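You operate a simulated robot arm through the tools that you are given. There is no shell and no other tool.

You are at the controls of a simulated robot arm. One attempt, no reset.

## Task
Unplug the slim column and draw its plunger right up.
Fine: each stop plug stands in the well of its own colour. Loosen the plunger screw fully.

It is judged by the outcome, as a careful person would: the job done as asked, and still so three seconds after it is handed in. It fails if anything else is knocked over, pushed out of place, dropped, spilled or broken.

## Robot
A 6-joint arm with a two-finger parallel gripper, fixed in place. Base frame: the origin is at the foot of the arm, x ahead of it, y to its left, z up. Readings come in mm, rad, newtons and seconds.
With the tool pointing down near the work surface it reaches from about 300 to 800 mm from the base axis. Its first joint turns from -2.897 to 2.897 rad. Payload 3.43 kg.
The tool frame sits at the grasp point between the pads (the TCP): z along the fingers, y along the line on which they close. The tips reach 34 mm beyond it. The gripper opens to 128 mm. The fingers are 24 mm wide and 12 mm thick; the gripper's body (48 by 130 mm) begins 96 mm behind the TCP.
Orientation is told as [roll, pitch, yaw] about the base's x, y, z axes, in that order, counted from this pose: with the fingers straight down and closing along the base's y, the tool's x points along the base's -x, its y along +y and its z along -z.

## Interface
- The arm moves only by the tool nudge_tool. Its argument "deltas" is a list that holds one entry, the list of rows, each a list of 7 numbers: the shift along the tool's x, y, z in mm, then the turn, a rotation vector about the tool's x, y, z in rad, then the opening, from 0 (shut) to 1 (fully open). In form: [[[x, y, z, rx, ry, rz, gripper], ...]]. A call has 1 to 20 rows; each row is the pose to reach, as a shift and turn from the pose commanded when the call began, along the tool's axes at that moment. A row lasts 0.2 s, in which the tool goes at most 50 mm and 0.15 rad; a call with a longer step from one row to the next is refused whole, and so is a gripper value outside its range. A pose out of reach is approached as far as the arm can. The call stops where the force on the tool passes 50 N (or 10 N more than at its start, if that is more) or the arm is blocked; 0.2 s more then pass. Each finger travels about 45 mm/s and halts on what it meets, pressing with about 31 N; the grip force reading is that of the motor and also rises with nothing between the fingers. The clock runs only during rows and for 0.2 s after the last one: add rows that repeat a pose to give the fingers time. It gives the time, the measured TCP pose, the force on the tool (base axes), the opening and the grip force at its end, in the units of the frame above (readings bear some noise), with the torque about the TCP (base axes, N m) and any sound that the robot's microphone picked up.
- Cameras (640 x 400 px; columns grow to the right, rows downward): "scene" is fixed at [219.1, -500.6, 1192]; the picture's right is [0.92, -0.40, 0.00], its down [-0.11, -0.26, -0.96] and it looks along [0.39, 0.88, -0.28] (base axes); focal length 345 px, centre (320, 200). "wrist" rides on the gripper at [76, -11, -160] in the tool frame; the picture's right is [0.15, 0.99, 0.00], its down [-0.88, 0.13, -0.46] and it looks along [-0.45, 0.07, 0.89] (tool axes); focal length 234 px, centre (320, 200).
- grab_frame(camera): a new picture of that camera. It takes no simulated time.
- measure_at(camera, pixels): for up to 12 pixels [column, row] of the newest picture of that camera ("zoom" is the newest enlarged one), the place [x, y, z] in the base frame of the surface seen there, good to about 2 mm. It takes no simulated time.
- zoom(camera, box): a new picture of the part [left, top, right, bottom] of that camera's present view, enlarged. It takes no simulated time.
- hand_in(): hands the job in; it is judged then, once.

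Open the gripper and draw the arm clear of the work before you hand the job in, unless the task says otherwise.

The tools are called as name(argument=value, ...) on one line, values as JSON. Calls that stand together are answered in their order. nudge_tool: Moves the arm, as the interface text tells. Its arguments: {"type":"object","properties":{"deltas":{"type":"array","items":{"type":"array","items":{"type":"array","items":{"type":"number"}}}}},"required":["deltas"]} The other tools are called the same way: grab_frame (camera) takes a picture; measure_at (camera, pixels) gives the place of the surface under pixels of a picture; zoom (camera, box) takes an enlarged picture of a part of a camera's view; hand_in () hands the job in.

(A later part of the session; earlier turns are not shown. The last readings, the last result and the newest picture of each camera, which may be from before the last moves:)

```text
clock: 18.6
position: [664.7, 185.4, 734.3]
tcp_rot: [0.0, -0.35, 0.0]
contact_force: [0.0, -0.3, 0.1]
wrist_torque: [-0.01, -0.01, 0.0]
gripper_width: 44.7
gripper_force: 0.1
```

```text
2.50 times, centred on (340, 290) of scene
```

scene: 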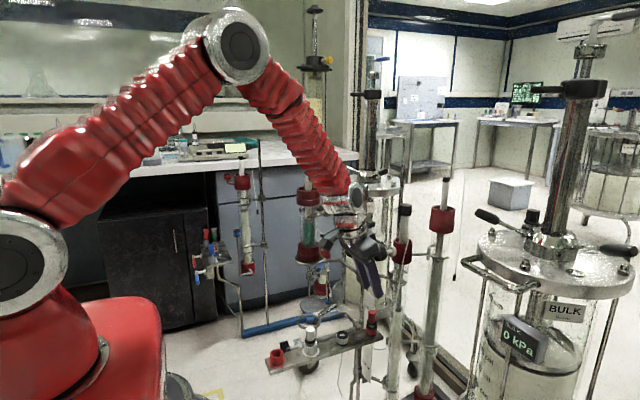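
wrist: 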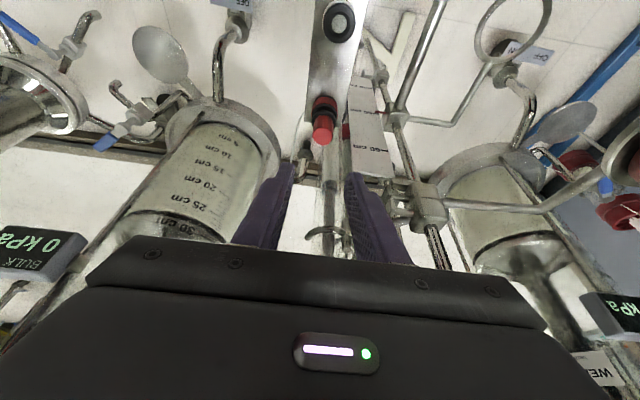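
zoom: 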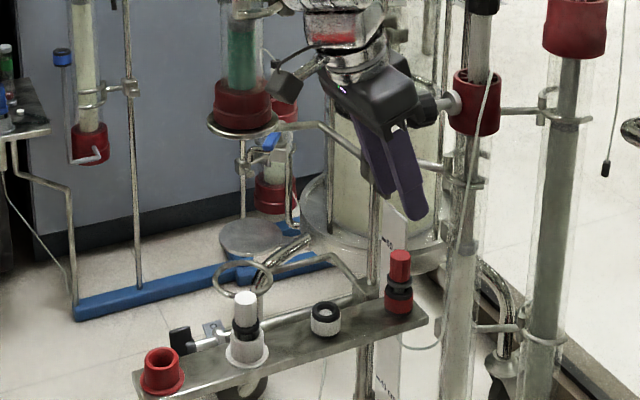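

Pose is (664.7, 185.4, 734) at pitch −0.35. I zoom on the gripper/knob clearance before descending.

zoom(camera="scene", box=[340, 230, 404, 270])

measure_at(camera="wrist", pixels=[[322, 132], [322, 126], [338, 20]])

zoom(camera="wrist", box=[290, 80, 370, 200])

```text
10.00 times, centred on (372, 250) of scene
```

zoom: 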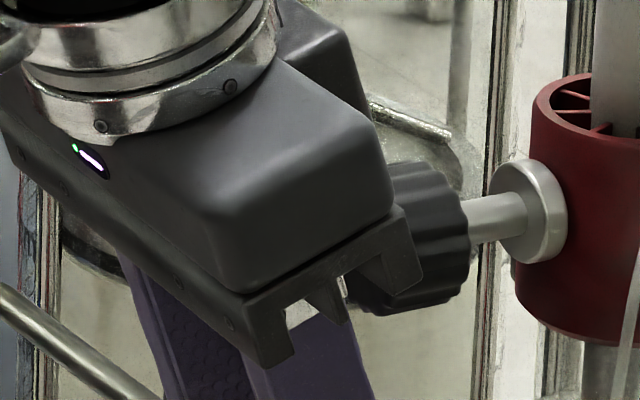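

```text
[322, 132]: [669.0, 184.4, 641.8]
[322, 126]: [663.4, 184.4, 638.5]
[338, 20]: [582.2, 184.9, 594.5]
```

```text
3.33 times, centred on (330, 140) of wrist
```

zoom: 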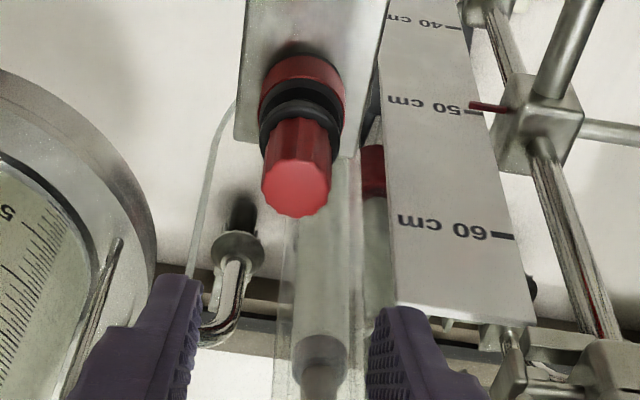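

I check the gripper's near corner position against the knob (scene pixels (378.5,250), (381,256)).

measure_at(camera="scene", pixels=[[378.5, 249], [381, 256], [376, 240], [374, 233]])

```text
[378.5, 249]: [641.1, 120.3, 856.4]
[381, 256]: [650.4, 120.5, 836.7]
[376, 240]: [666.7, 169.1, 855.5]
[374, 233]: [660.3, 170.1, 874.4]
```

The body's forward-most point is x≈667, 26 mm short of the knob face, and it stays so going straight down. I descend 79 mm vertically onto the red handle.

nudge_tool(deltas=[[[5.1, 0.3, 14.1, 0, 0, 0, 0.35], [12, 0.3, 32.9, 0, 0, 0, 0.35], [17.8, 0.3, 48.9, 0, 0, 0, 0.35], [22.2, 0.3, 61.1, 0, 0, 0, 0.35], [25.3, 0.3, 69.5, 0, 0, 0, 0.35], [27, 0.3, 74.2, 0, 0, 0, 0.35], [27, 0.3, 74.2, 0, 0, 0, 0.35]]])

zoom(camera="wrist", box=[270, 110, 370, 260])

zoom(camera="scene", box=[320, 250, 416, 330])

```text
clock: 20.2
position: [666.4, 185.5, 655.4]
tcp_rot: [0.0, -0.349, -0.001]
contact_force: [-0.5, -0.1, -0.2]
wrist_torque: [0.02, -0.02, 0.01]
gripper_width: 44.8
gripper_force: 0.1
```

```text
2.67 times, centred on (320, 185) of wrist
```

zoom: 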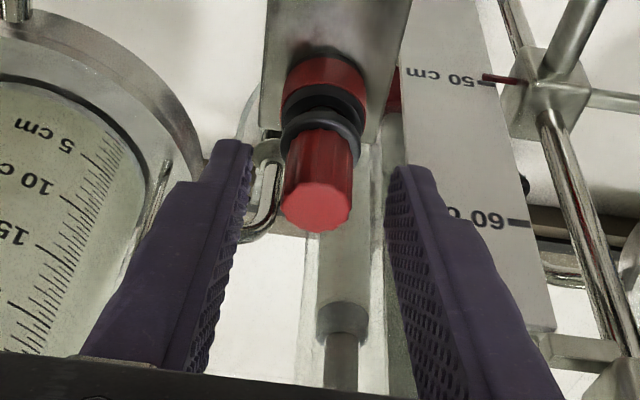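

```text
5.00 times, centred on (368, 290) of scene
```

zoom: 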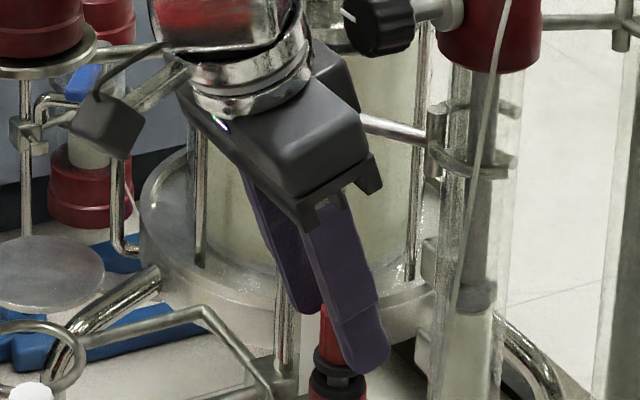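

The red handle is centred between the fingers; I close on it.

nudge_tool(deltas=[[[0, 0, 0, 0, 0, 0, 0], [0, 0, 0, 0, 0, 0, 0], [0, 0, 0, 0, 0, 0, 0], [0, 0, 0, 0, 0, 0, 0], [0, 0, 0, 0, 0, 0, 0]]])

zoom(camera="wrist", box=[270, 110, 370, 260])

zoom(camera="scene", box=[340, 290, 404, 330])

```text
clock: 21.4
position: [665.1, 185.6, 655.3]
tcp_rot: [0.001, -0.348, 0.001]
contact_force: [0.5, -0.3, -0.4]
wrist_torque: [0.01, 0.0, -0.03]
gripper_width: 20.2
gripper_force: 31.1
```

```text
2.67 times, centred on (320, 185) of wrist
```

zoom: 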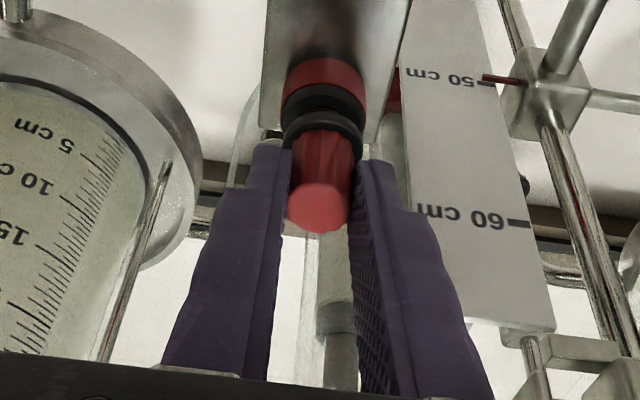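

```text
10.00 times, centred on (372, 310) of scene
```

zoom: 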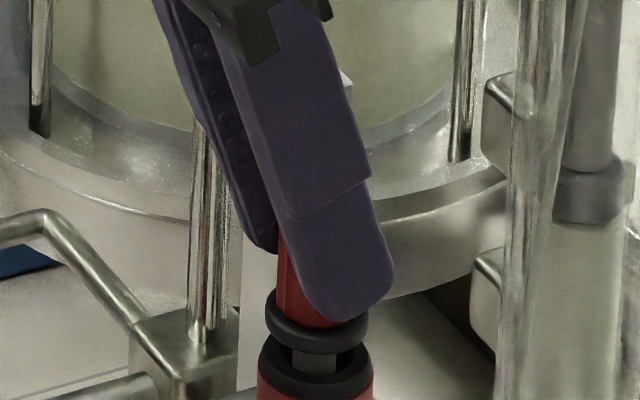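

Gripped. I pull straight up (along base z) slowly, 16 mm first.

nudge_tool(deltas=[[[-0.34, 0, -0.94, 0, 0, 0, 0], [-0.68, 0, -1.88, 0, 0, 0, 0], [-1.37, 0, -3.76, 0, 0, 0, 0], [-2.39, 0, -6.58, 0, 0, 0, 0], [-3.76, 0, -10.34, 0, 0, 0, 0], [-5.47, 0, -15.04, 0, 0, 0, 0], [-5.47, 0, -15.04, 0, 0, 0, 0]]])

zoom(camera="scene", box=[340, 290, 404, 330])

```text
clock: 23.0
position: [665.1, 186.4, 671.4]
tcp_rot: [0.0, -0.349, 0.0]
contact_force: [0.3, 0.4, -0.7]
wrist_torque: [-0.01, -0.01, -0.02]
gripper_width: 20.1
gripper_force: 31.2
```

```text
10.00 times, centred on (372, 310) of scene
```

zoom: 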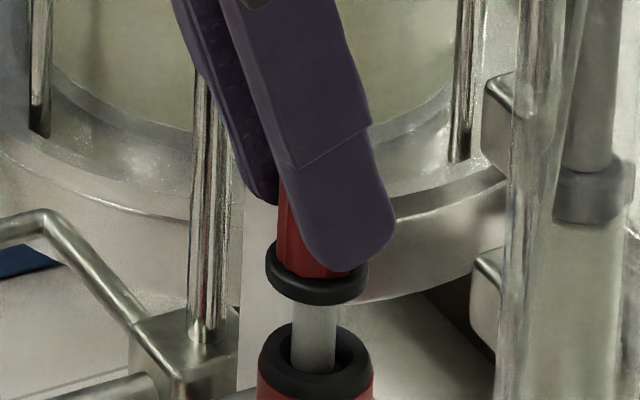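

The red plug rises cleanly. I continue up another 70 mm (stem tip ≈ 664, above everything on the shelf).

nudge_tool(deltas=[[[-3.4, 0, -9.4, 0, 0, 0, 0], [-7.5, 0, -20.7, 0, 0, 0, 0], [-12, 0, -32.9, 0, 0, 0, 0], [-16.4, 0, -45.1, 0, 0, 0, 0], [-20.5, 0, -56.4, 0, 0, 0, 0], [-23.9, 0, -65.8, 0, 0, 0, 0], [-23.9, 0, -65.8, 0, 0, 0, 0]]])

zoom(camera="scene", box=[260, 210, 420, 370])

```text
clock: 24.6
position: [664.3, 185.6, 741.7]
tcp_rot: [-0.001, -0.35, 0.0]
contact_force: [-0.9, 0.6, -0.9]
wrist_torque: [0.02, -0.01, 0.03]
gripper_width: 20.1
gripper_force: 30.8
```

```text
2.50 times, centred on (340, 290) of scene
```

zoom: 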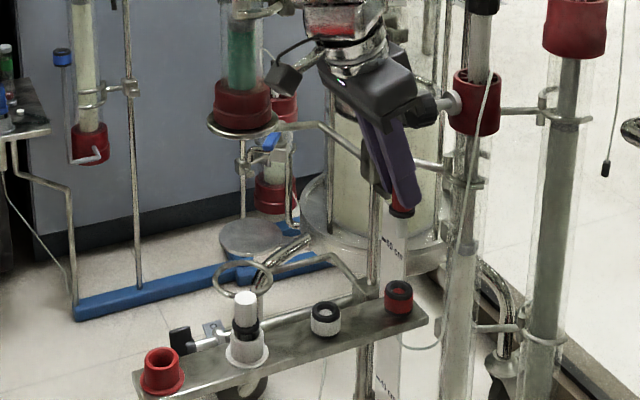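

Now I carry the red plug 270 mm toward the base, level, over to the red well at x≈404.

nudge_tool(deltas=[[[18.8, 0, -6.8, 0, 0, 0, 0], [47, 0, -17.1, 0, 0, 0, 0], [75.2, 0, -27.4, 0, 0, 0, 0], [103.4, 0, -37.6, 0, 0, 0, 0], [131.6, 0, -47.9, 0, 0, 0, 0], [159.7, 0, -58.1, 0, 0, 0, 0], [187.9, 0, -68.4, 0, 0, 0, 0], [216.1, 0, -78.7, 0, 0, 0, 0], [240, 0, -87.3, 0, 0, 0, 0], [253.7, 0, -92.3, 0, 0, 0, 0], [253.7, 0, -92.3, 0, 0, 0, 0]]])

grab_frame(camera="wrist")

zoom(camera="scene", box=[240, 300, 336, 370])

```text
clock: 27.0
position: [395.3, 185.8, 740.8]
tcp_rot: [-0.001, -0.349, 0.001]
contact_force: [-0.8, -0.9, 0.6]
wrist_torque: [0.05, 0.0, 0.03]
gripper_width: 20.4
gripper_force: 30.8
```

```text
taken
```

wrist: 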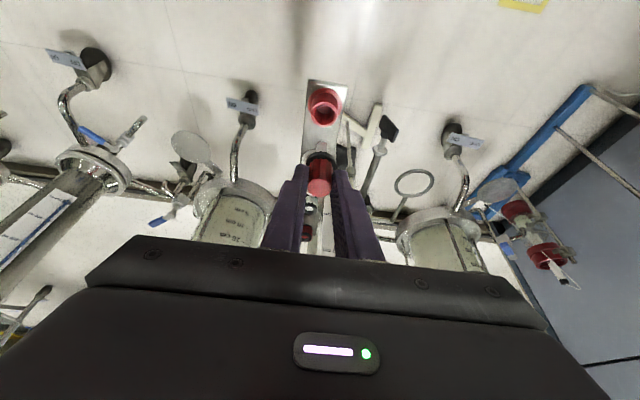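

```text
5.71 times, centred on (288, 335) of scene
```

zoom: 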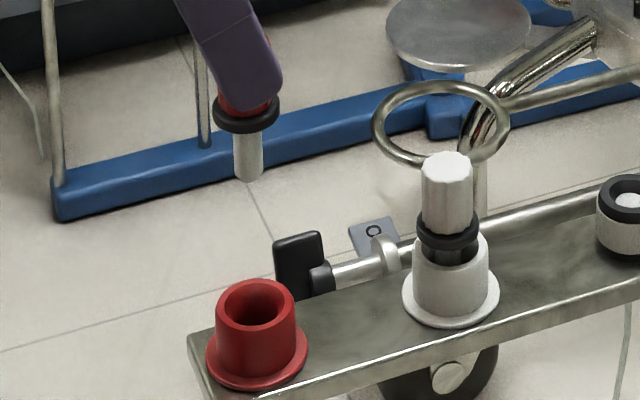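

Reached. I compare the stem (zoom around (248,160)) with the red well's rim (zoom around (255,303)).

measure_at(camera="zoom", pixels=[[248, 150], [248, 165], [248, 175], [238, 160], [258, 160], [220, 305], [290, 300], [255, 284], [255, 324], [248, 140]])

measure_at(camera="wrist", pixels=[[324, 105], [312, 106], [337, 106], [324, 92], [324, 120]])

```text
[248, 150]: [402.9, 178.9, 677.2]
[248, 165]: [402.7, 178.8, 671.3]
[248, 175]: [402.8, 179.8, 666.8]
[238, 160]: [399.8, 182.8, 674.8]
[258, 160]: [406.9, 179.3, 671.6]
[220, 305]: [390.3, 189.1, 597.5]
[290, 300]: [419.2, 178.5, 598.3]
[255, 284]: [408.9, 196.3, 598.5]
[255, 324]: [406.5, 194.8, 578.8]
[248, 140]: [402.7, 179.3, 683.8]
```

```text
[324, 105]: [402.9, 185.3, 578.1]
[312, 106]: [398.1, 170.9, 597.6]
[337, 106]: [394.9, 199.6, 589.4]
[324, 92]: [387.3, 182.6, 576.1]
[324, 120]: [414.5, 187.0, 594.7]
```

Stem centre ≈ (404.5, 184.8) and well centre ≈ (404.5, 184) – aligned. I lower 80 mm vertically, slowing at the end.

nudge_tool(deltas=[[[4.1, 0, 11.3, 0, 0, 0, 0], [9.6, 0, 26.3, 0, 0, 0, 0], [14.4, 0, 39.5, 0, 0, 0, 0], [18.5, 0, 50.7, 0, 0, 0, 0], [21.9, 0, 60.2, 0, 0, 0, 0], [24.6, 0, 67.7, 0, 0, 0, 0], [26.7, 0, 73.3, 0, 0, 0, 0], [27.4, 0, 75.2, 0, 0, 0, 0], [27.4, 0, 75.2, 0, 0, 0, 0]]])

zoom(camera="scene", box=[240, 320, 320, 370])

zoom(camera="wrist", box=[280, 80, 360, 200])

```text
clock: 29.0
position: [397.1, 187.3, 664.7]
tcp_rot: [-0.008, -0.346, 0.002]
contact_force: [-0.5, 1.1, -1.0]
wrist_torque: [0.01, 0.02, -0.02]
gripper_width: 20.3
gripper_force: 31.0
out of reach, approached as far as the arm can: row 8, 9
```

```text
8.00 times, centred on (280, 345) of scene
```

zoom: 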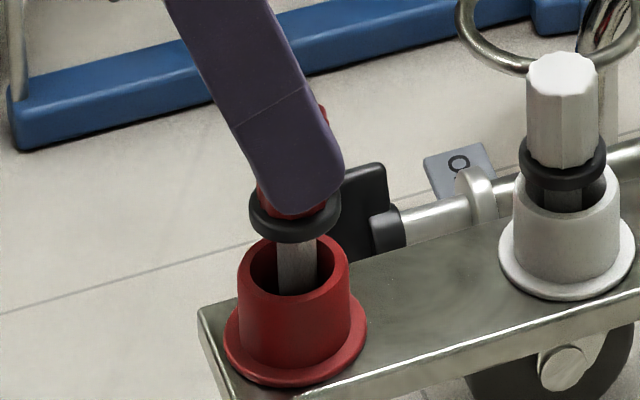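

```text
3.33 times, centred on (320, 140) of wrist
```

zoom: 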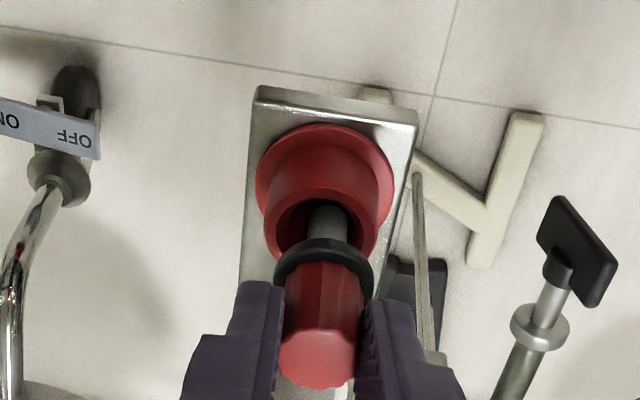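

The arm hit its reach limit at z≈665 with the stem ~10 mm inside the well (still ~8 mm to go). I lift 30 mm back out, then will swing the gripper about the vertical through the plug so the wrist is farther from the base.

nudge_tool(deltas=[[[-1.4, 0, -3.8, 0, 0, 0, 0], [-4.1, 0, -11.3, 0, 0, 0, 0], [-7.5, 0, -20.7, 0, 0, 0, 0], [-10.3, 0, -28.2, 0, 0, 0, 0], [-13.7, 0, -37.6, 0, 0, 0, 0], [-13.7, 0, -37.6, 0, 0, 0, 0]]])

zoom(camera="scene", box=[240, 310, 320, 370])

```text
clock: 30.4
position: [396.1, 187.8, 703.2]
tcp_rot: [0.0, -0.348, -0.001]
contact_force: [0.6, 0.0, 0.0]
wrist_torque: [0.02, -0.01, -0.01]
gripper_width: 19.9
gripper_force: 31.2
```

```text
6.67 times, centred on (280, 340) of scene
```

zoom: 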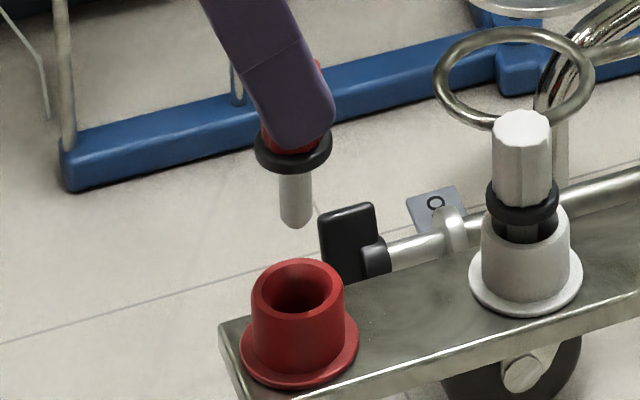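

Stem is clear of the well again. I measure the stem position before swinging about it.

measure_at(camera="zoom", pixels=[[296, 185], [296, 200], [296, 215], [287, 200], [305, 200], [256, 290], [341, 288], [298, 263]])

```text
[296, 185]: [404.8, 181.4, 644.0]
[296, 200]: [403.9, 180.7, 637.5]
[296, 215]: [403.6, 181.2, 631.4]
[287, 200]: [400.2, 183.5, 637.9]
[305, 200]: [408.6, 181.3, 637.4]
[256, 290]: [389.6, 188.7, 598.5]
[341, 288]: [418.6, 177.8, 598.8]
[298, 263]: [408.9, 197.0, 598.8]
```

Stem centre ≈ (405.5, 186.8), offset 9.4 mm in x from the TCP. I turn −90° about the vertical in 12 rows, shifting the TCP so the plug ends over the well centre.

nudge_tool(deltas=[[[-0.7, 0.55, 0.25, 0.0448, 0, 0.123, 0], [-1.4, 1.1, 0.51, 0.0895, 0, 0.246, 0], [-2.1, 1.65, 0.76, 0.1343, 0, 0.369, 0], [-2.8, 2.2, 1.01, 0.179, 0, 0.492, 0], [-3.5, 2.75, 1.27, 0.2238, 0, 0.615, 0], [-4.2, 3.3, 1.52, 0.2685, 0, 0.738, 0], [-4.9, 3.85, 1.77, 0.3133, 0, 0.861, 0], [-5.6, 4.4, 2.03, 0.358, 0, 0.984, 0], [-6.3, 4.95, 2.28, 0.4028, 0, 1.107, 0], [-7, 5.5, 2.53, 0.4475, 0, 1.23, 0], [-7.7, 6.05, 2.79, 0.4923, 0, 1.353, 0], [-8.36, 6.6, 3.04, 0.537, 0, 1.476, 0], [-8.36, 6.6, 3.04, 0.537, 0, 1.476, 0]]])

grab_frame(camera="scene")

zoom(camera="scene", box=[240, 310, 320, 370])

grab_frame(camera="wrist")

```text
clock: 33.2
position: [406.8, 194.8, 704.6]
tcp_rot: [-0.001, -0.349, -1.572]
contact_force: [0.9, -0.7, -0.7]
wrist_torque: [0.0, -0.04, 0.01]
gripper_width: 20.1
gripper_force: 30.6
```

```text
taken
```

scene: 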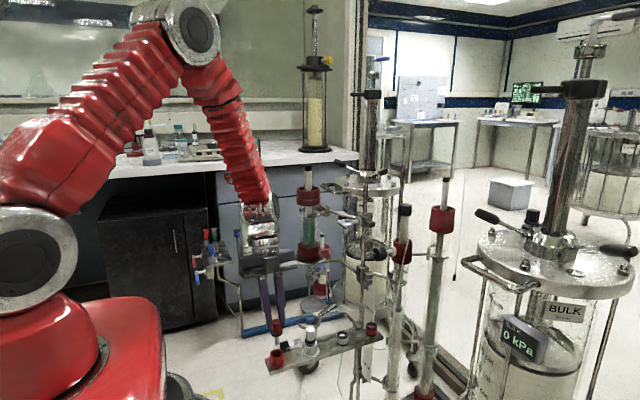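

```text
6.67 times, centred on (280, 340) of scene
```

zoom: 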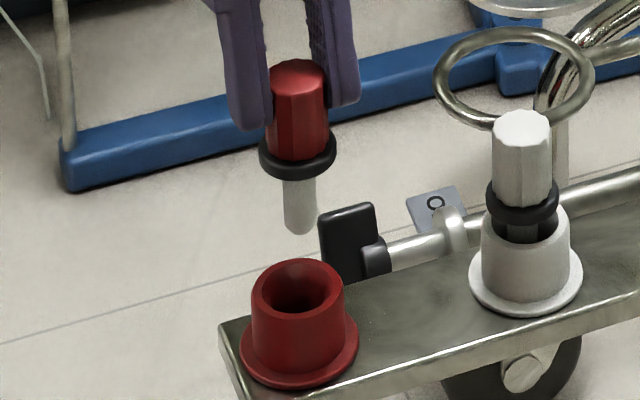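

```text
taken
```

wrist: 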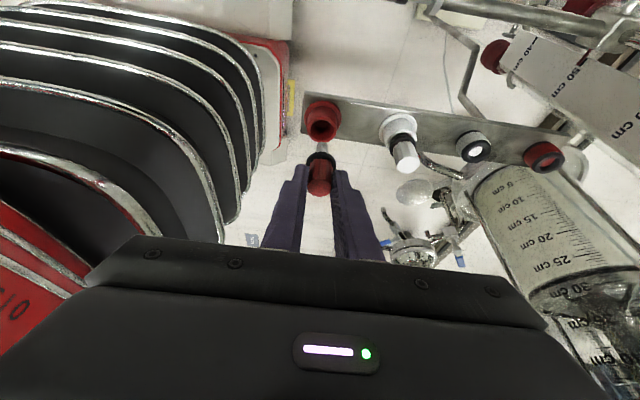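

The swing worked and the plug is still vertical. I measure stem vs. well again.

zoom(camera="scene", box=[255, 320, 303, 365])

measure_at(camera="scene", pixels=[[284.9, 337], [284.9, 340], [284.9, 343], [283.5, 340], [286.3, 340], [270.4, 353.5], [283.2, 353.2], [276.7, 349.4]])

```text
8.89 times, centred on (279, 342) of scene
```

zoom: 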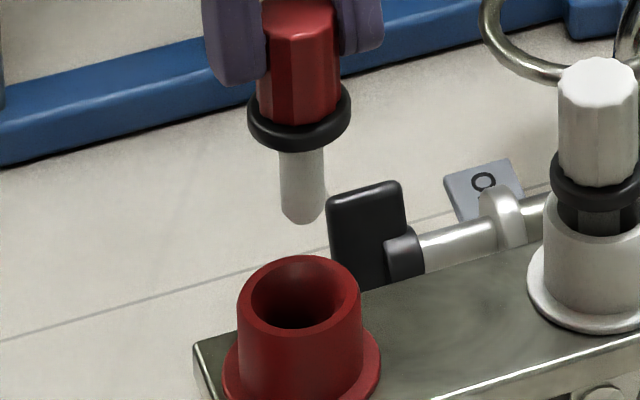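

```text
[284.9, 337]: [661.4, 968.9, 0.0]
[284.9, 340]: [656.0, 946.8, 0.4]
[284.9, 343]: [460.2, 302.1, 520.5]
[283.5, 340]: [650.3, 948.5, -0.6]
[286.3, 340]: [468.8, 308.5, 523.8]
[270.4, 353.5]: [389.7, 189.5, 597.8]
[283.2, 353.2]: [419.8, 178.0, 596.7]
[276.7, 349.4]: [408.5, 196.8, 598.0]
```

Using the zoom's own pixels: stem at (302,170–215), well rim left (240,300), right (360,300), back (300,260), front (300,335).

measure_at(camera="zoom", pixels=[[302, 165], [302, 185], [302, 205], [290, 185], [316, 185], [244, 298], [355, 296], [300, 260], [290, 333], [302, 216], [300, 10], [300, 130]])

```text
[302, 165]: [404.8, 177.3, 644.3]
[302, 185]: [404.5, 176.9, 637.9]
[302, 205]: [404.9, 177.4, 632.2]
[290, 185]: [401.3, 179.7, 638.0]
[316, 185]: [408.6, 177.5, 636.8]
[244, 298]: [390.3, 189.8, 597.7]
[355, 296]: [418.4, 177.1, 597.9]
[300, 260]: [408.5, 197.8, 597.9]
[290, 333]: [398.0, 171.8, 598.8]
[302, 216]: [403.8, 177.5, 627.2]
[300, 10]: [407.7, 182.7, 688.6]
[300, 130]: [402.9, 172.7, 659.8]
```

The stem is ~2 mm off in x and 1 mm in y; I correct that and lower 42 mm.

nudge_tool(deltas=[[[0.9, -1.8, -0.3, 0, 0, 0, 0], [3.6, -1.8, 7.2, 0, 0, 0, 0], [7.1, -1.8, 16.6, 0, 0, 0, 0], [9.8, -1.8, 24.1, 0, 0, 0, 0], [12.2, -1.8, 30.7, 0, 0, 0, 0], [13.9, -1.8, 35.4, 0, 0, 0, 0], [15.3, -1.8, 39.2, 0, 0, 0, 0], [15.3, -1.8, 39.2, 0, 0, 0, 0]]])

zoom(camera="scene", box=[255, 320, 303, 365])

zoom(camera="wrist", box=[280, 80, 380, 220])

```text
clock: 35.0
position: [405.2, 196.7, 661.9]
tcp_rot: [0.0, -0.35, -1.571]
contact_force: [1.0, 0.1, -0.2]
wrist_torque: [0.0, 0.0, 0.0]
gripper_width: 20.1
gripper_force: 30.8
```

```text
8.89 times, centred on (279, 342) of scene
```

zoom: 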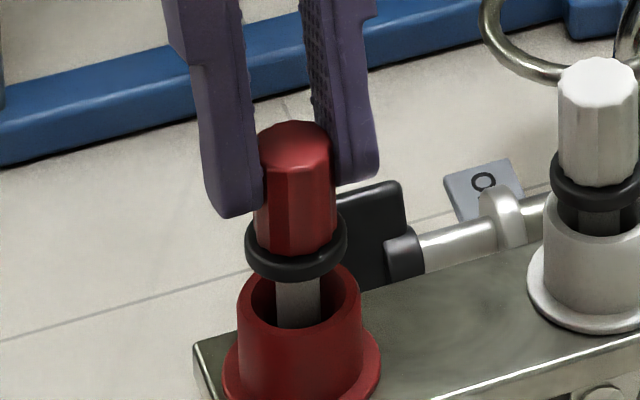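

```text
2.86 times, centred on (330, 150) of wrist
```

zoom: 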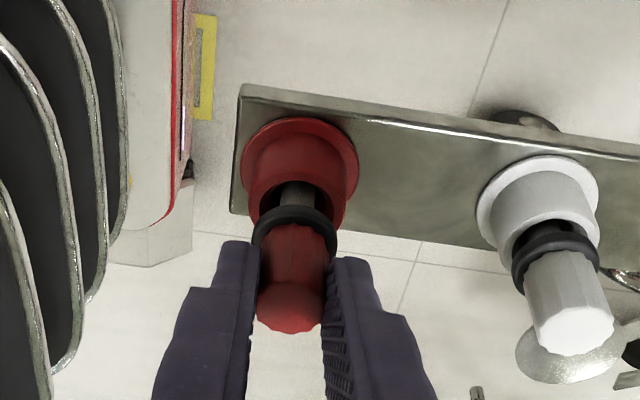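

The stem is inside the red well with no side load. I lower in 1 mm rows watching the force.

nudge_tool(deltas=[[[0.34, 0, 0.94, 0, 0, 0, 0], [0.68, 0, 1.88, 0, 0, 0, 0], [1.03, 0, 2.82, 0, 0, 0, 0], [1.37, 0, 3.76, 0, 0, 0, 0], [1.37, 0, 3.76, 0, 0, 0, 0]]])

```text
clock: 36.2
position: [404.5, 195.6, 659.6]
tcp_rot: [0.0, -0.348, -1.572]
contact_force: [1.1, -0.2, -0.4]
wrist_torque: [-0.04, 0.02, 0.05]
gripper_width: 20.2
gripper_force: 30.9
```

No contact yet; another 2.5 mm in 0.5–1 mm rows.

nudge_tool(deltas=[[[0.17, 0, 0.47, 0, 0, 0, 0], [0.34, 0, 0.94, 0, 0, 0, 0], [0.51, 0, 1.41, 0, 0, 0, 0], [0.68, 0, 1.88, 0, 0, 0, 0], [0.68, 0, 1.88, 0, 0, 0, 0]]])

zoom(camera="scene", box=[255, 320, 303, 365])

```text
clock: 37.4
position: [405.2, 195.8, 655.6]
tcp_rot: [0.001, -0.348, -1.57]
contact_force: [-1.8, 2.3, 22.3]
wrist_torque: [-0.18, 0.36, -0.07]
gripper_width: 20.3
gripper_force: 30.8
```

```text
8.89 times, centred on (279, 342) of scene
```

zoom: 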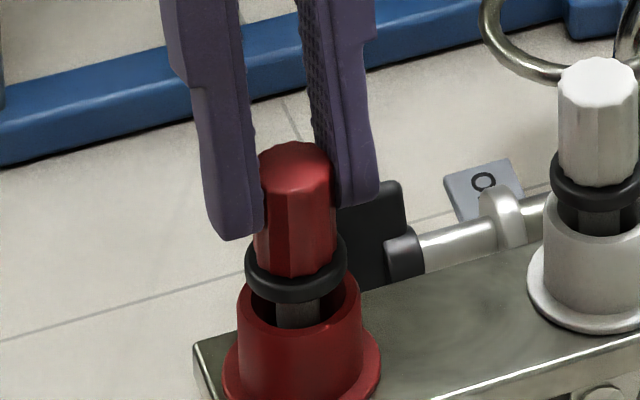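

Bottomed out (22 N). I back off ~0.9 mm and then open to about 45 mm.

nudge_tool(deltas=[[[-0.17, 0, -0.47, 0, 0, 0, 0], [-0.31, 0, -0.85, 0, 0, 0, 0], [-0.31, 0, -0.85, 0, 0, 0, 0]]])

```text
clock: 38.2
position: [404.5, 196.4, 656.4]
tcp_rot: [0.001, -0.348, -1.571]
contact_force: [-0.7, 0.1, 0.1]
wrist_torque: [0.03, -0.01, 0.0]
gripper_width: 19.9
gripper_force: 31.1
```

Force is relieved; opening the fingers now.

nudge_tool(deltas=[[[0, 0, 0, 0, 0, 0, 0.18], [0, 0, 0, 0, 0, 0, 0.22], [0, 0, 0, 0, 0, 0, 0.28], [0, 0, 0, 0, 0, 0, 0.35], [0, 0, 0, 0, 0, 0, 0.35]]])

zoom(camera="scene", box=[255, 320, 303, 365])

```text
clock: 39.4
position: [405.2, 195.9, 656.1]
tcp_rot: [0.001, -0.349, -1.572]
contact_force: [0.1, -0.2, -0.3]
wrist_torque: [0.0, 0.0, -0.02]
gripper_width: 44.8
gripper_force: 0.0
```

```text
8.89 times, centred on (279, 342) of scene
```

zoom: 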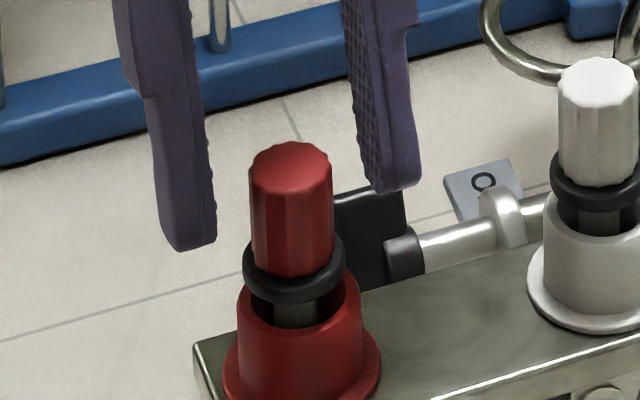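

Both plugs now stand in wells of their own colour. I retreat straight up 160 mm, then yaw back +90° while moving out to x≈500.

nudge_tool(deltas=[[[-3.4, 0, -9.4, 0, 0, 0, 0.35], [-10.3, 0, -28.2, 0, 0, 0, 0.35], [-20.5, 0, -56.4, 0, 0, 0, 0.35], [-32.5, 0, -89.3, 0, 0, 0, 0.4], [-44.5, 0, -122.2, 0, 0, 0, 0.43], [-54.7, 0, -150.4, 0, 0, 0, 0.43], [-54.4, 7.9, -150.5, -0.0448, 0, -0.123, 0.43], [-54.1, 15.8, -150.6, -0.0895, 0, -0.246, 0.43], [-53.8, 23.7, -150.7, -0.1343, 0, -0.369, 0.43], [-53.5, 31.7, -150.8, -0.179, 0, -0.492, 0.43], [-53.2, 39.6, -151, -0.2238, 0, -0.615, 0.43], [-52.9, 47.5, -151.1, -0.2685, 0, -0.738, 0.43], [-52.6, 55.4, -151.2, -0.3133, 0, -0.861, 0.43], [-52.3, 63.3, -151.3, -0.358, 0, -0.984, 0.43], [-52, 71.2, -151.4, -0.4028, 0, -1.107, 0.43], [-51.7, 79.2, -151.5, -0.4475, 0, -1.23, 0.43], [-51.4, 87.1, -151.6, -0.4923, 0, -1.353, 0.43], [-51, 95, -151.8, -0.537, 0, -1.476, 0.43], [-51, 95, -151.8, -0.537, 0, -1.476, 0.43]]])

grab_frame(camera="scene")

zoom(camera="scene", box=[240, 300, 400, 400])

```text
clock: 43.4
position: [501.0, 198.4, 818.5]
tcp_rot: [0.001, -0.348, -0.001]
contact_force: [-0.5, 0.4, 0.4]
wrist_torque: [-0.03, 0.02, -0.02]
gripper_width: 54.9
gripper_force: 0.1
```

```text
taken
```

scene: 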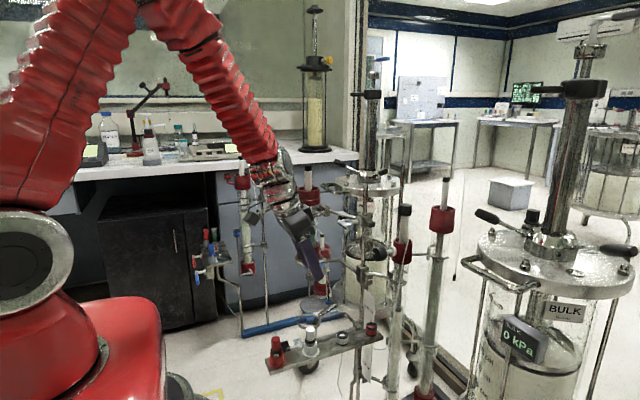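

```text
4.00 times, centred on (320, 350) of scene
```

zoom: 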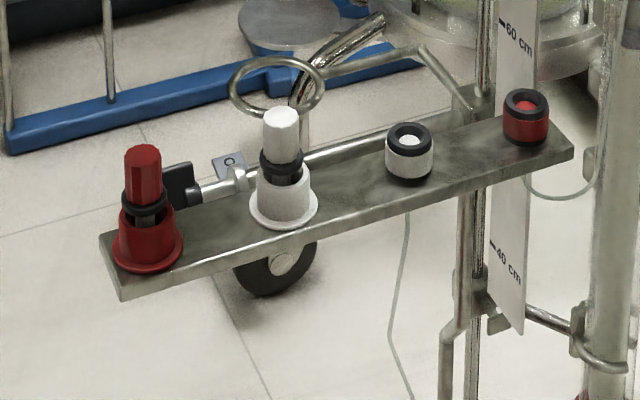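

Plugs and ports look right. Now I pitch the tool to point along +x, in front of the knob, with TCP at about (580, 211, 796).

nudge_tool(deltas=[[[-6.7, 1.3, 4.8, 0, -0.122, 0, 0.43], [-13.3, 2.5, 9.6, 0, -0.244, 0, 0.43], [-20, 3.8, 14.5, 0, -0.367, 0, 0.43], [-26.6, 5, 19.3, 0, -0.489, 0, 0.43], [-33.3, 6.3, 24.1, 0, -0.611, 0, 0.43], [-40, 7.6, 28.9, 0, -0.733, 0, 0.43], [-46.6, 8.8, 33.7, 0, -0.855, 0, 0.43], [-53.3, 10.1, 38.6, 0, -0.977, 0, 0.43], [-59.9, 11.3, 43.4, 0, -1.1, 0, 0.43], [-66.6, 12.6, 48.2, 0, -1.2217, 0, 0.43], [-66.6, 12.6, 48.2, 0, -1.2217, 0, 0.43]]])

grab_frame(camera="wrist")

grab_frame(camera="scene")

```text
clock: 45.8
position: [622.6, 245.4, 825.8]
tcp_rot: [-1.372, -1.51, 1.353]
contact_force: [-0.2, 0.2, -0.6]
wrist_torque: [-0.02, 0.02, -0.03]
gripper_width: 54.9
gripper_force: 0.0
out of reach, approached as far as the arm can: row 6, 7, 8, 9, 10, 11
```

```text
taken
```

wrist: 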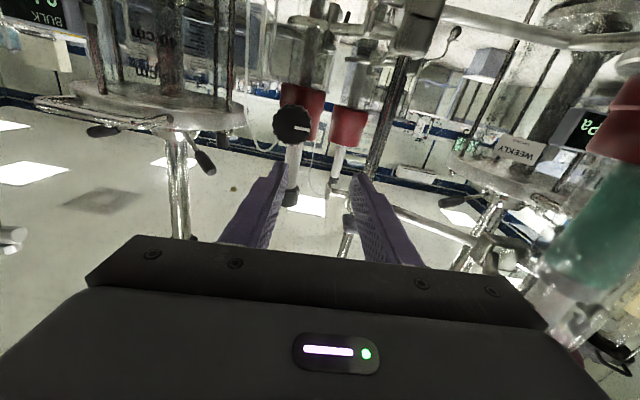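

```text
taken
```

scene: 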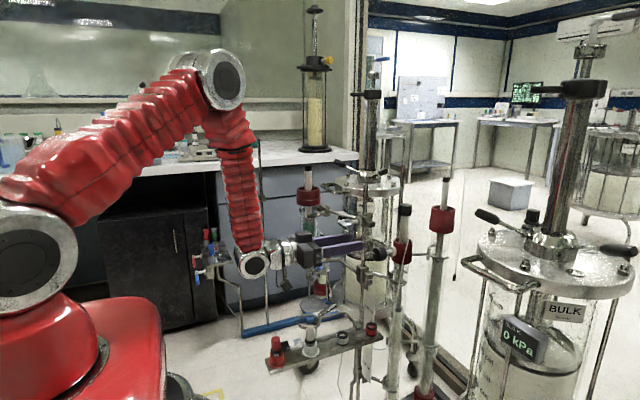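

The arm could not fold that close, so it ended at (622.6, 245.4, 825.8) but pointing almost exactly +x. I make a tiny 5 mm test move along the tool axis to see what the commanded pose now is.

nudge_tool(deltas=[[[0, 0, 3, 0, 0, 0, 0.43], [0, 0, 5, 0, 0, 0, 0.43], [0, 0, 5, 0, 0, 0, 0.43]]])

measure_at(camera="wrist", pixels=[[292, 125], [275, 125], [308, 122], [292, 108], [292, 142]])

```text
clock: 46.6
position: [626.5, 247.6, 824.2]
tcp_rot: [-1.35, -1.509, 1.333]
contact_force: [0.7, -0.2, -0.5]
wrist_torque: [-0.01, 0.01, 0.02]
gripper_width: 54.9
gripper_force: 0.1
```

```text
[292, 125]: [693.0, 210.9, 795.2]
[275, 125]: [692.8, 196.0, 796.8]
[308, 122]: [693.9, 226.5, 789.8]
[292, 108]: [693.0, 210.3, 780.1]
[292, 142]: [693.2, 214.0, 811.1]
```

The commanded pose equals the reached one. I take a fresh wrist zoom of the knob to fix its centre and diameter.

zoom(camera="wrist", box=[255, 95, 327, 155])

grab_frame(camera="wrist")

```text
6.67 times, centred on (291, 125) of wrist
```

zoom: 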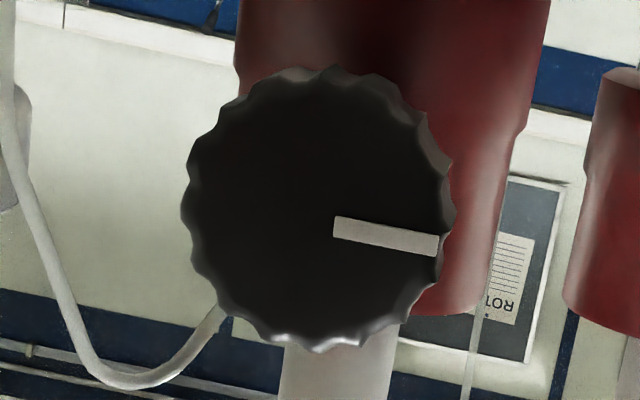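

```text
taken
```

wrist: 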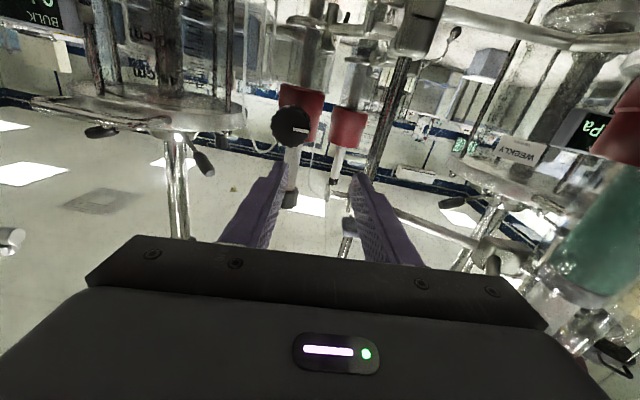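

Measuring the knob's face edges in this zoom (the last zoom).

measure_at(camera="zoom", pixels=[[318, 208], [200, 205], [436, 212], [318, 90], [318, 325], [60, 300], [120, 378], [210, 320], [350, 228], [430, 244]])

```text
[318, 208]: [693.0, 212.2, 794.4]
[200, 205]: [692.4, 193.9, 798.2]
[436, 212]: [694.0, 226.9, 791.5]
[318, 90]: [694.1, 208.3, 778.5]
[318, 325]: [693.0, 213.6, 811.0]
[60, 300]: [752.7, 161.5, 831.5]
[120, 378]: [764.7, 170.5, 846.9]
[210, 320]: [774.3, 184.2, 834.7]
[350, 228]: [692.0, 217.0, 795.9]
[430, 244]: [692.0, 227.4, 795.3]
```

Knob centre is (y 210.8, z 795), about 38 mm across, indicator pointing to +y. I align to its axis at TCP x≈650 (tips ~9 mm short of the face) with a small orientation correction.

nudge_tool(deltas=[[[5, -8.6, 0, -0.004, -0.003, 0.012, 0.43], [12, -17, 3, -0.008, -0.006, 0.024, 0.43], [19, -25, 8, -0.012, -0.009, 0.04, 0.43], [26, -31, 14, -0.0155, -0.012, 0.052, 0.43], [31, -34.3, 20, -0.0175, -0.014, 0.06, 0.43], [31, -34.3, 24.5, -0.0175, -0.014, 0.06, 0.43], [31, -34.3, 24.5, -0.0175, -0.014, 0.06, 0.43]]])

grab_frame(camera="wrist")

zoom(camera="scene", box=[290, 190, 420, 290])

```text
clock: 47.8
position: [660.0, 236.9, 815.9]
tcp_rot: [-1.503, -1.524, 1.49]
contact_force: [-26.7, -0.1, 10.5]
wrist_torque: [-0.27, -0.21, -0.83]
gripper_width: 55.7
gripper_force: 0.6
out of reach, approached as far as the arm can: row 1, 2, 3, 4, 5, 6
stopped in row 6: the force on the tool passed its limit at 88 N (the readings are from after the stop); the commanded pose is now the measured one
```

```text
taken
```

wrist: 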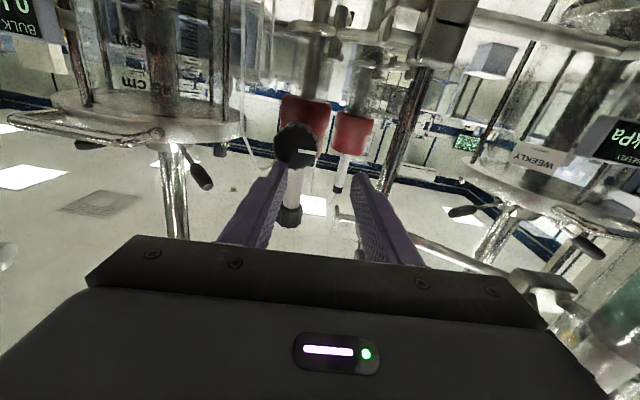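

```text
4.00 times, centred on (355, 240) of scene
```

zoom: 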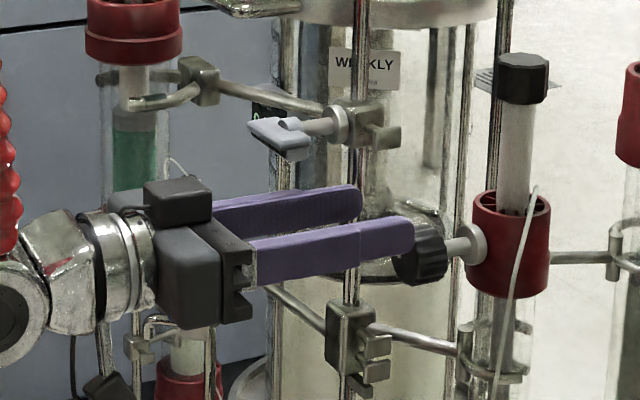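

A fingertip touched the knob face because the arm could not get low enough there; I back straight off 14 mm along the tool axis and inspect.

nudge_tool(deltas=[[[0, 0, -3, 0, 0, 0, 0.43], [0, 2, -8, 0, 0, 0, 0.43], [-2, 4, -14, 0, 0, 0, 0.43], [-2, 4, -14, 0, 0, 0, 0.43]]])

grab_frame(camera="scene")

zoom(camera="scene", box=[350, 190, 430, 290])

zoom(camera="wrist", box=[240, 80, 340, 180])

```text
clock: 48.8
position: [648.4, 239.9, 815.9]
tcp_rot: [-1.451, -1.521, 1.432]
contact_force: [0.1, 0.0, -0.1]
wrist_torque: [-0.01, 0.0, 0.0]
gripper_width: 55.2
gripper_force: 0.1
```

```text
taken
```

scene: 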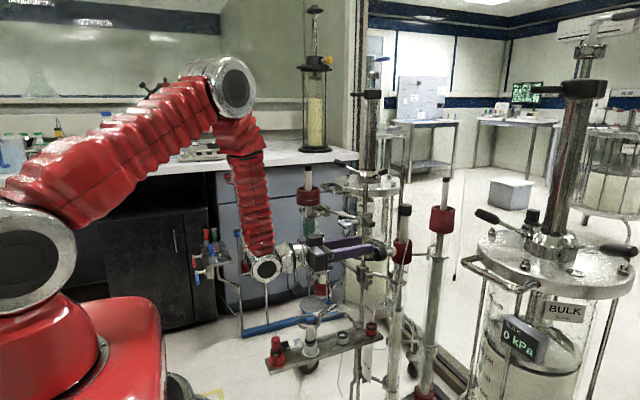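

```text
4.00 times, centred on (390, 240) of scene
```

zoom: 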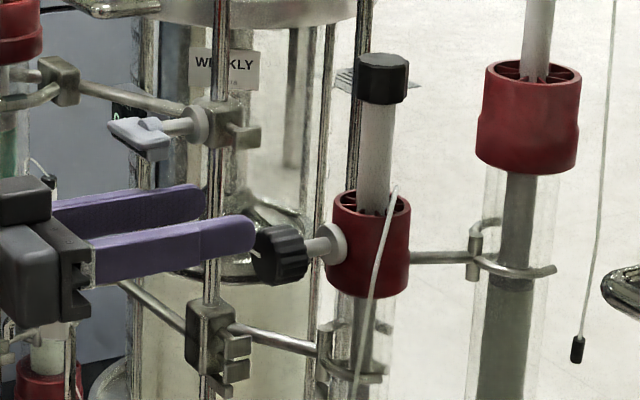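

```text
4.00 times, centred on (290, 130) of wrist
```

zoom: 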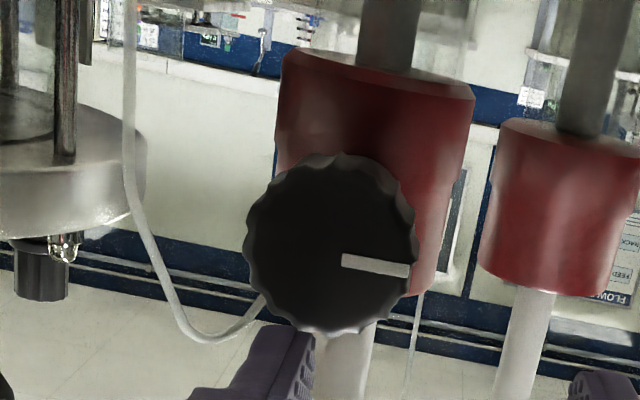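

No contact now and nothing looks moved. I measure the arm's own joints (shoulder ≈(15,262), elbow ≈(234,88), wrist ≈(267,268)) to understand the reach limit.

measure_at(camera="scene", pixels=[[15, 270], [234, 88], [267, 268], [240, 140], [250, 190], [120, 160], [290, 258], [305, 255], [40, 330]])

zoom(camera="scene", box=[180, 50, 340, 290])

```text
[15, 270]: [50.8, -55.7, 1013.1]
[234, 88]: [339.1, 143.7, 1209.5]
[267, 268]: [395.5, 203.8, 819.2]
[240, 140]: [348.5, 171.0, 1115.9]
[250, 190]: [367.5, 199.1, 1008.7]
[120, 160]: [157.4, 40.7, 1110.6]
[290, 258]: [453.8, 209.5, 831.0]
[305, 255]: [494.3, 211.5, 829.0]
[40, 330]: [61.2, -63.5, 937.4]
```

```text
1.67 times, centred on (260, 170) of scene
```

zoom: 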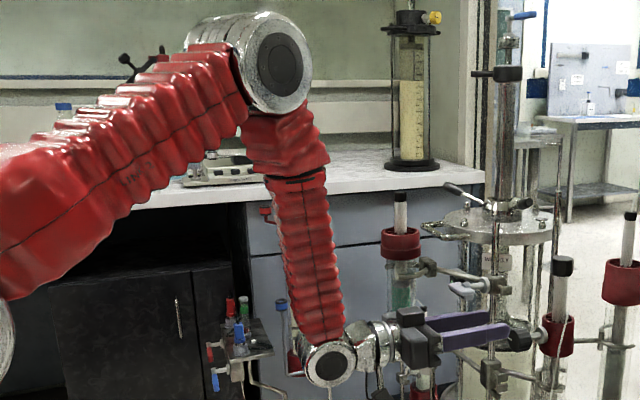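

The limit behaves like the forearm-roll joint reaching its stop in this wrist branch. I'll back out, pitch down again to undo that branch, and come back in with the tool in the arm's own plane so the wrist bends the other way. First: retreat and pitch down to about 55°.

nudge_tool(deltas=[[[-1, -6, -15, -0.0005, 0.08, 0.008, 0.43], [-3, -12, -30, -0.001, 0.17, 0.016, 0.43], [-5, -18, -43, -0.002, 0.26, 0.024, 0.43], [-7, -24, -55, -0.0025, 0.35, 0.032, 0.43], [-9, -30, -67, -0.003, 0.44, 0.04, 0.43], [-11, -34, -78, -0.0035, 0.53, 0.048, 0.43], [-11.8, -36.2, -87.8, -0.004, 0.605, 0.055, 0.43], [-11.8, -36.2, -87.8, -0.004, 0.605, 0.055, 0.43]]])

grab_frame(camera="scene")

```text
clock: 50.6
position: [558.9, 205.8, 829.3]
tcp_rot: [0.013, -0.959, -0.038]
contact_force: [-0.5, -1.0, -0.4]
wrist_torque: [0.0, 0.02, -0.02]
gripper_width: 55.0
gripper_force: 0.0
```

```text
taken
```

scene: 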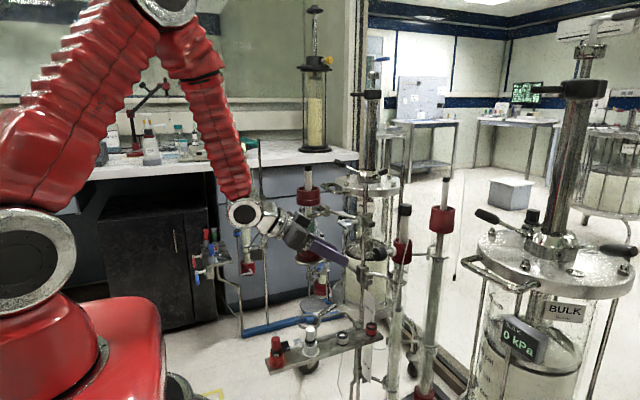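

Pose is clean again at (559, 206, 829), pitch −0.96. I keep pitching down to 20° at about (501, 198, 830).

nudge_tool(deltas=[[[5, -1.2, -7.5, -0.004, 0.09, -0.0025, 0.43], [10, -2.4, -14.5, -0.0075, 0.18, -0.005, 0.43], [15, -3.6, -22, -0.011, 0.27, -0.0075, 0.43], [20, -4.8, -29.5, -0.015, 0.36, -0.01, 0.43], [25, -6, -36.5, -0.0185, 0.45, -0.0122, 0.43], [29.5, -7, -43, -0.022, 0.54, -0.0145, 0.43], [32.7, -7.8, -47.8, -0.0248, 0.61, -0.0163, 0.43], [32.7, -7.8, -47.8, -0.0248, 0.61, -0.0163, 0.43]]])

measure_at(camera="scene", pixels=[[540, 200], [560, 270], [485, 215], [490, 270], [470, 265], [610, 250]])

```text
clock: 52.4
position: [502.6, 199.1, 829.9]
tcp_rot: [0.019, -0.35, -0.008]
contact_force: [-0.7, -0.4, -0.9]
wrist_torque: [0.01, 0.0, -0.02]
gripper_width: 55.0
gripper_force: 0.0
```

```text
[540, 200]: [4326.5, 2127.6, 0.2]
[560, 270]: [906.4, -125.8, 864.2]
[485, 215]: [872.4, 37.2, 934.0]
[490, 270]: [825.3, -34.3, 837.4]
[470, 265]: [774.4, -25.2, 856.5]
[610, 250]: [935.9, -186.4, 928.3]
```

Clean at pitch −0.35. Now I yaw by +0.385 rad so the tool lies in the arm's vertical plane (azimuth of (502.6, 199.1)).

nudge_tool(deltas=[[[0, 0, 0, -0.028, 0, -0.09, 0.43], [0, 0, 0, -0.056, 0, -0.18, 0.43], [0, 0, 0, -0.085, 0, -0.27, 0.43], [0, 0, 0, -0.1127, 0, -0.362, 0.43], [0, 0, 0, -0.1127, 0, -0.362, 0.43]]])

grab_frame(camera="scene")

```text
clock: 53.6
position: [502.7, 198.5, 830.3]
tcp_rot: [-0.004, -0.354, 0.382]
contact_force: [0.7, 0.1, -0.4]
wrist_torque: [0.01, 0.02, 0.0]
gripper_width: 55.0
gripper_force: 0.0
```

```text
taken
```

scene: 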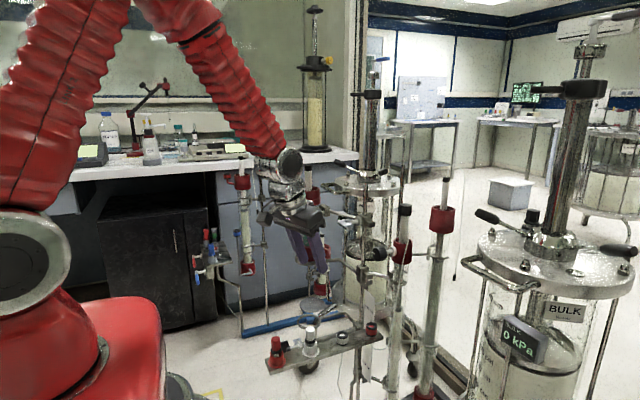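

Tool is now in the arm plane (yaw 0.382 vs azimuth 0.376). I pitch up ~1.05 rad in-plane while moving out to about r=610, z=850.

nudge_tool(deltas=[[[-9, 0, 0.6, 0, -0.13, 0, 0.43], [-18, 0, 1.2, 0, -0.26, 0, 0.43], [-27, 0, 1.9, 0, -0.39, 0, 0.43], [-36, 0, 2.5, 0, -0.52, 0, 0.43], [-45, 0, 3.1, 0, -0.65, 0, 0.43], [-54, 0, 3.7, 0, -0.78, 0, 0.43], [-63, 0, 4.4, 0, -0.91, 0, 0.43], [-72.2, 0, 5, 0, -1.046, 0, 0.43], [-72.2, 0, 5, 0, -1.046, 0, 0.43]]])

grab_frame(camera="scene")

```text
clock: 55.6
position: [565.5, 223.8, 852.3]
tcp_rot: [-0.014, -1.401, 0.395]
contact_force: [0.1, -0.4, -0.2]
wrist_torque: [0.01, -0.02, -0.01]
gripper_width: 55.1
gripper_force: 0.1
```

```text
taken
```

scene: 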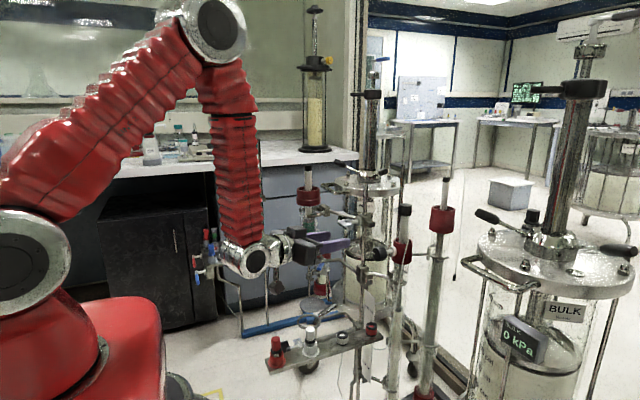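

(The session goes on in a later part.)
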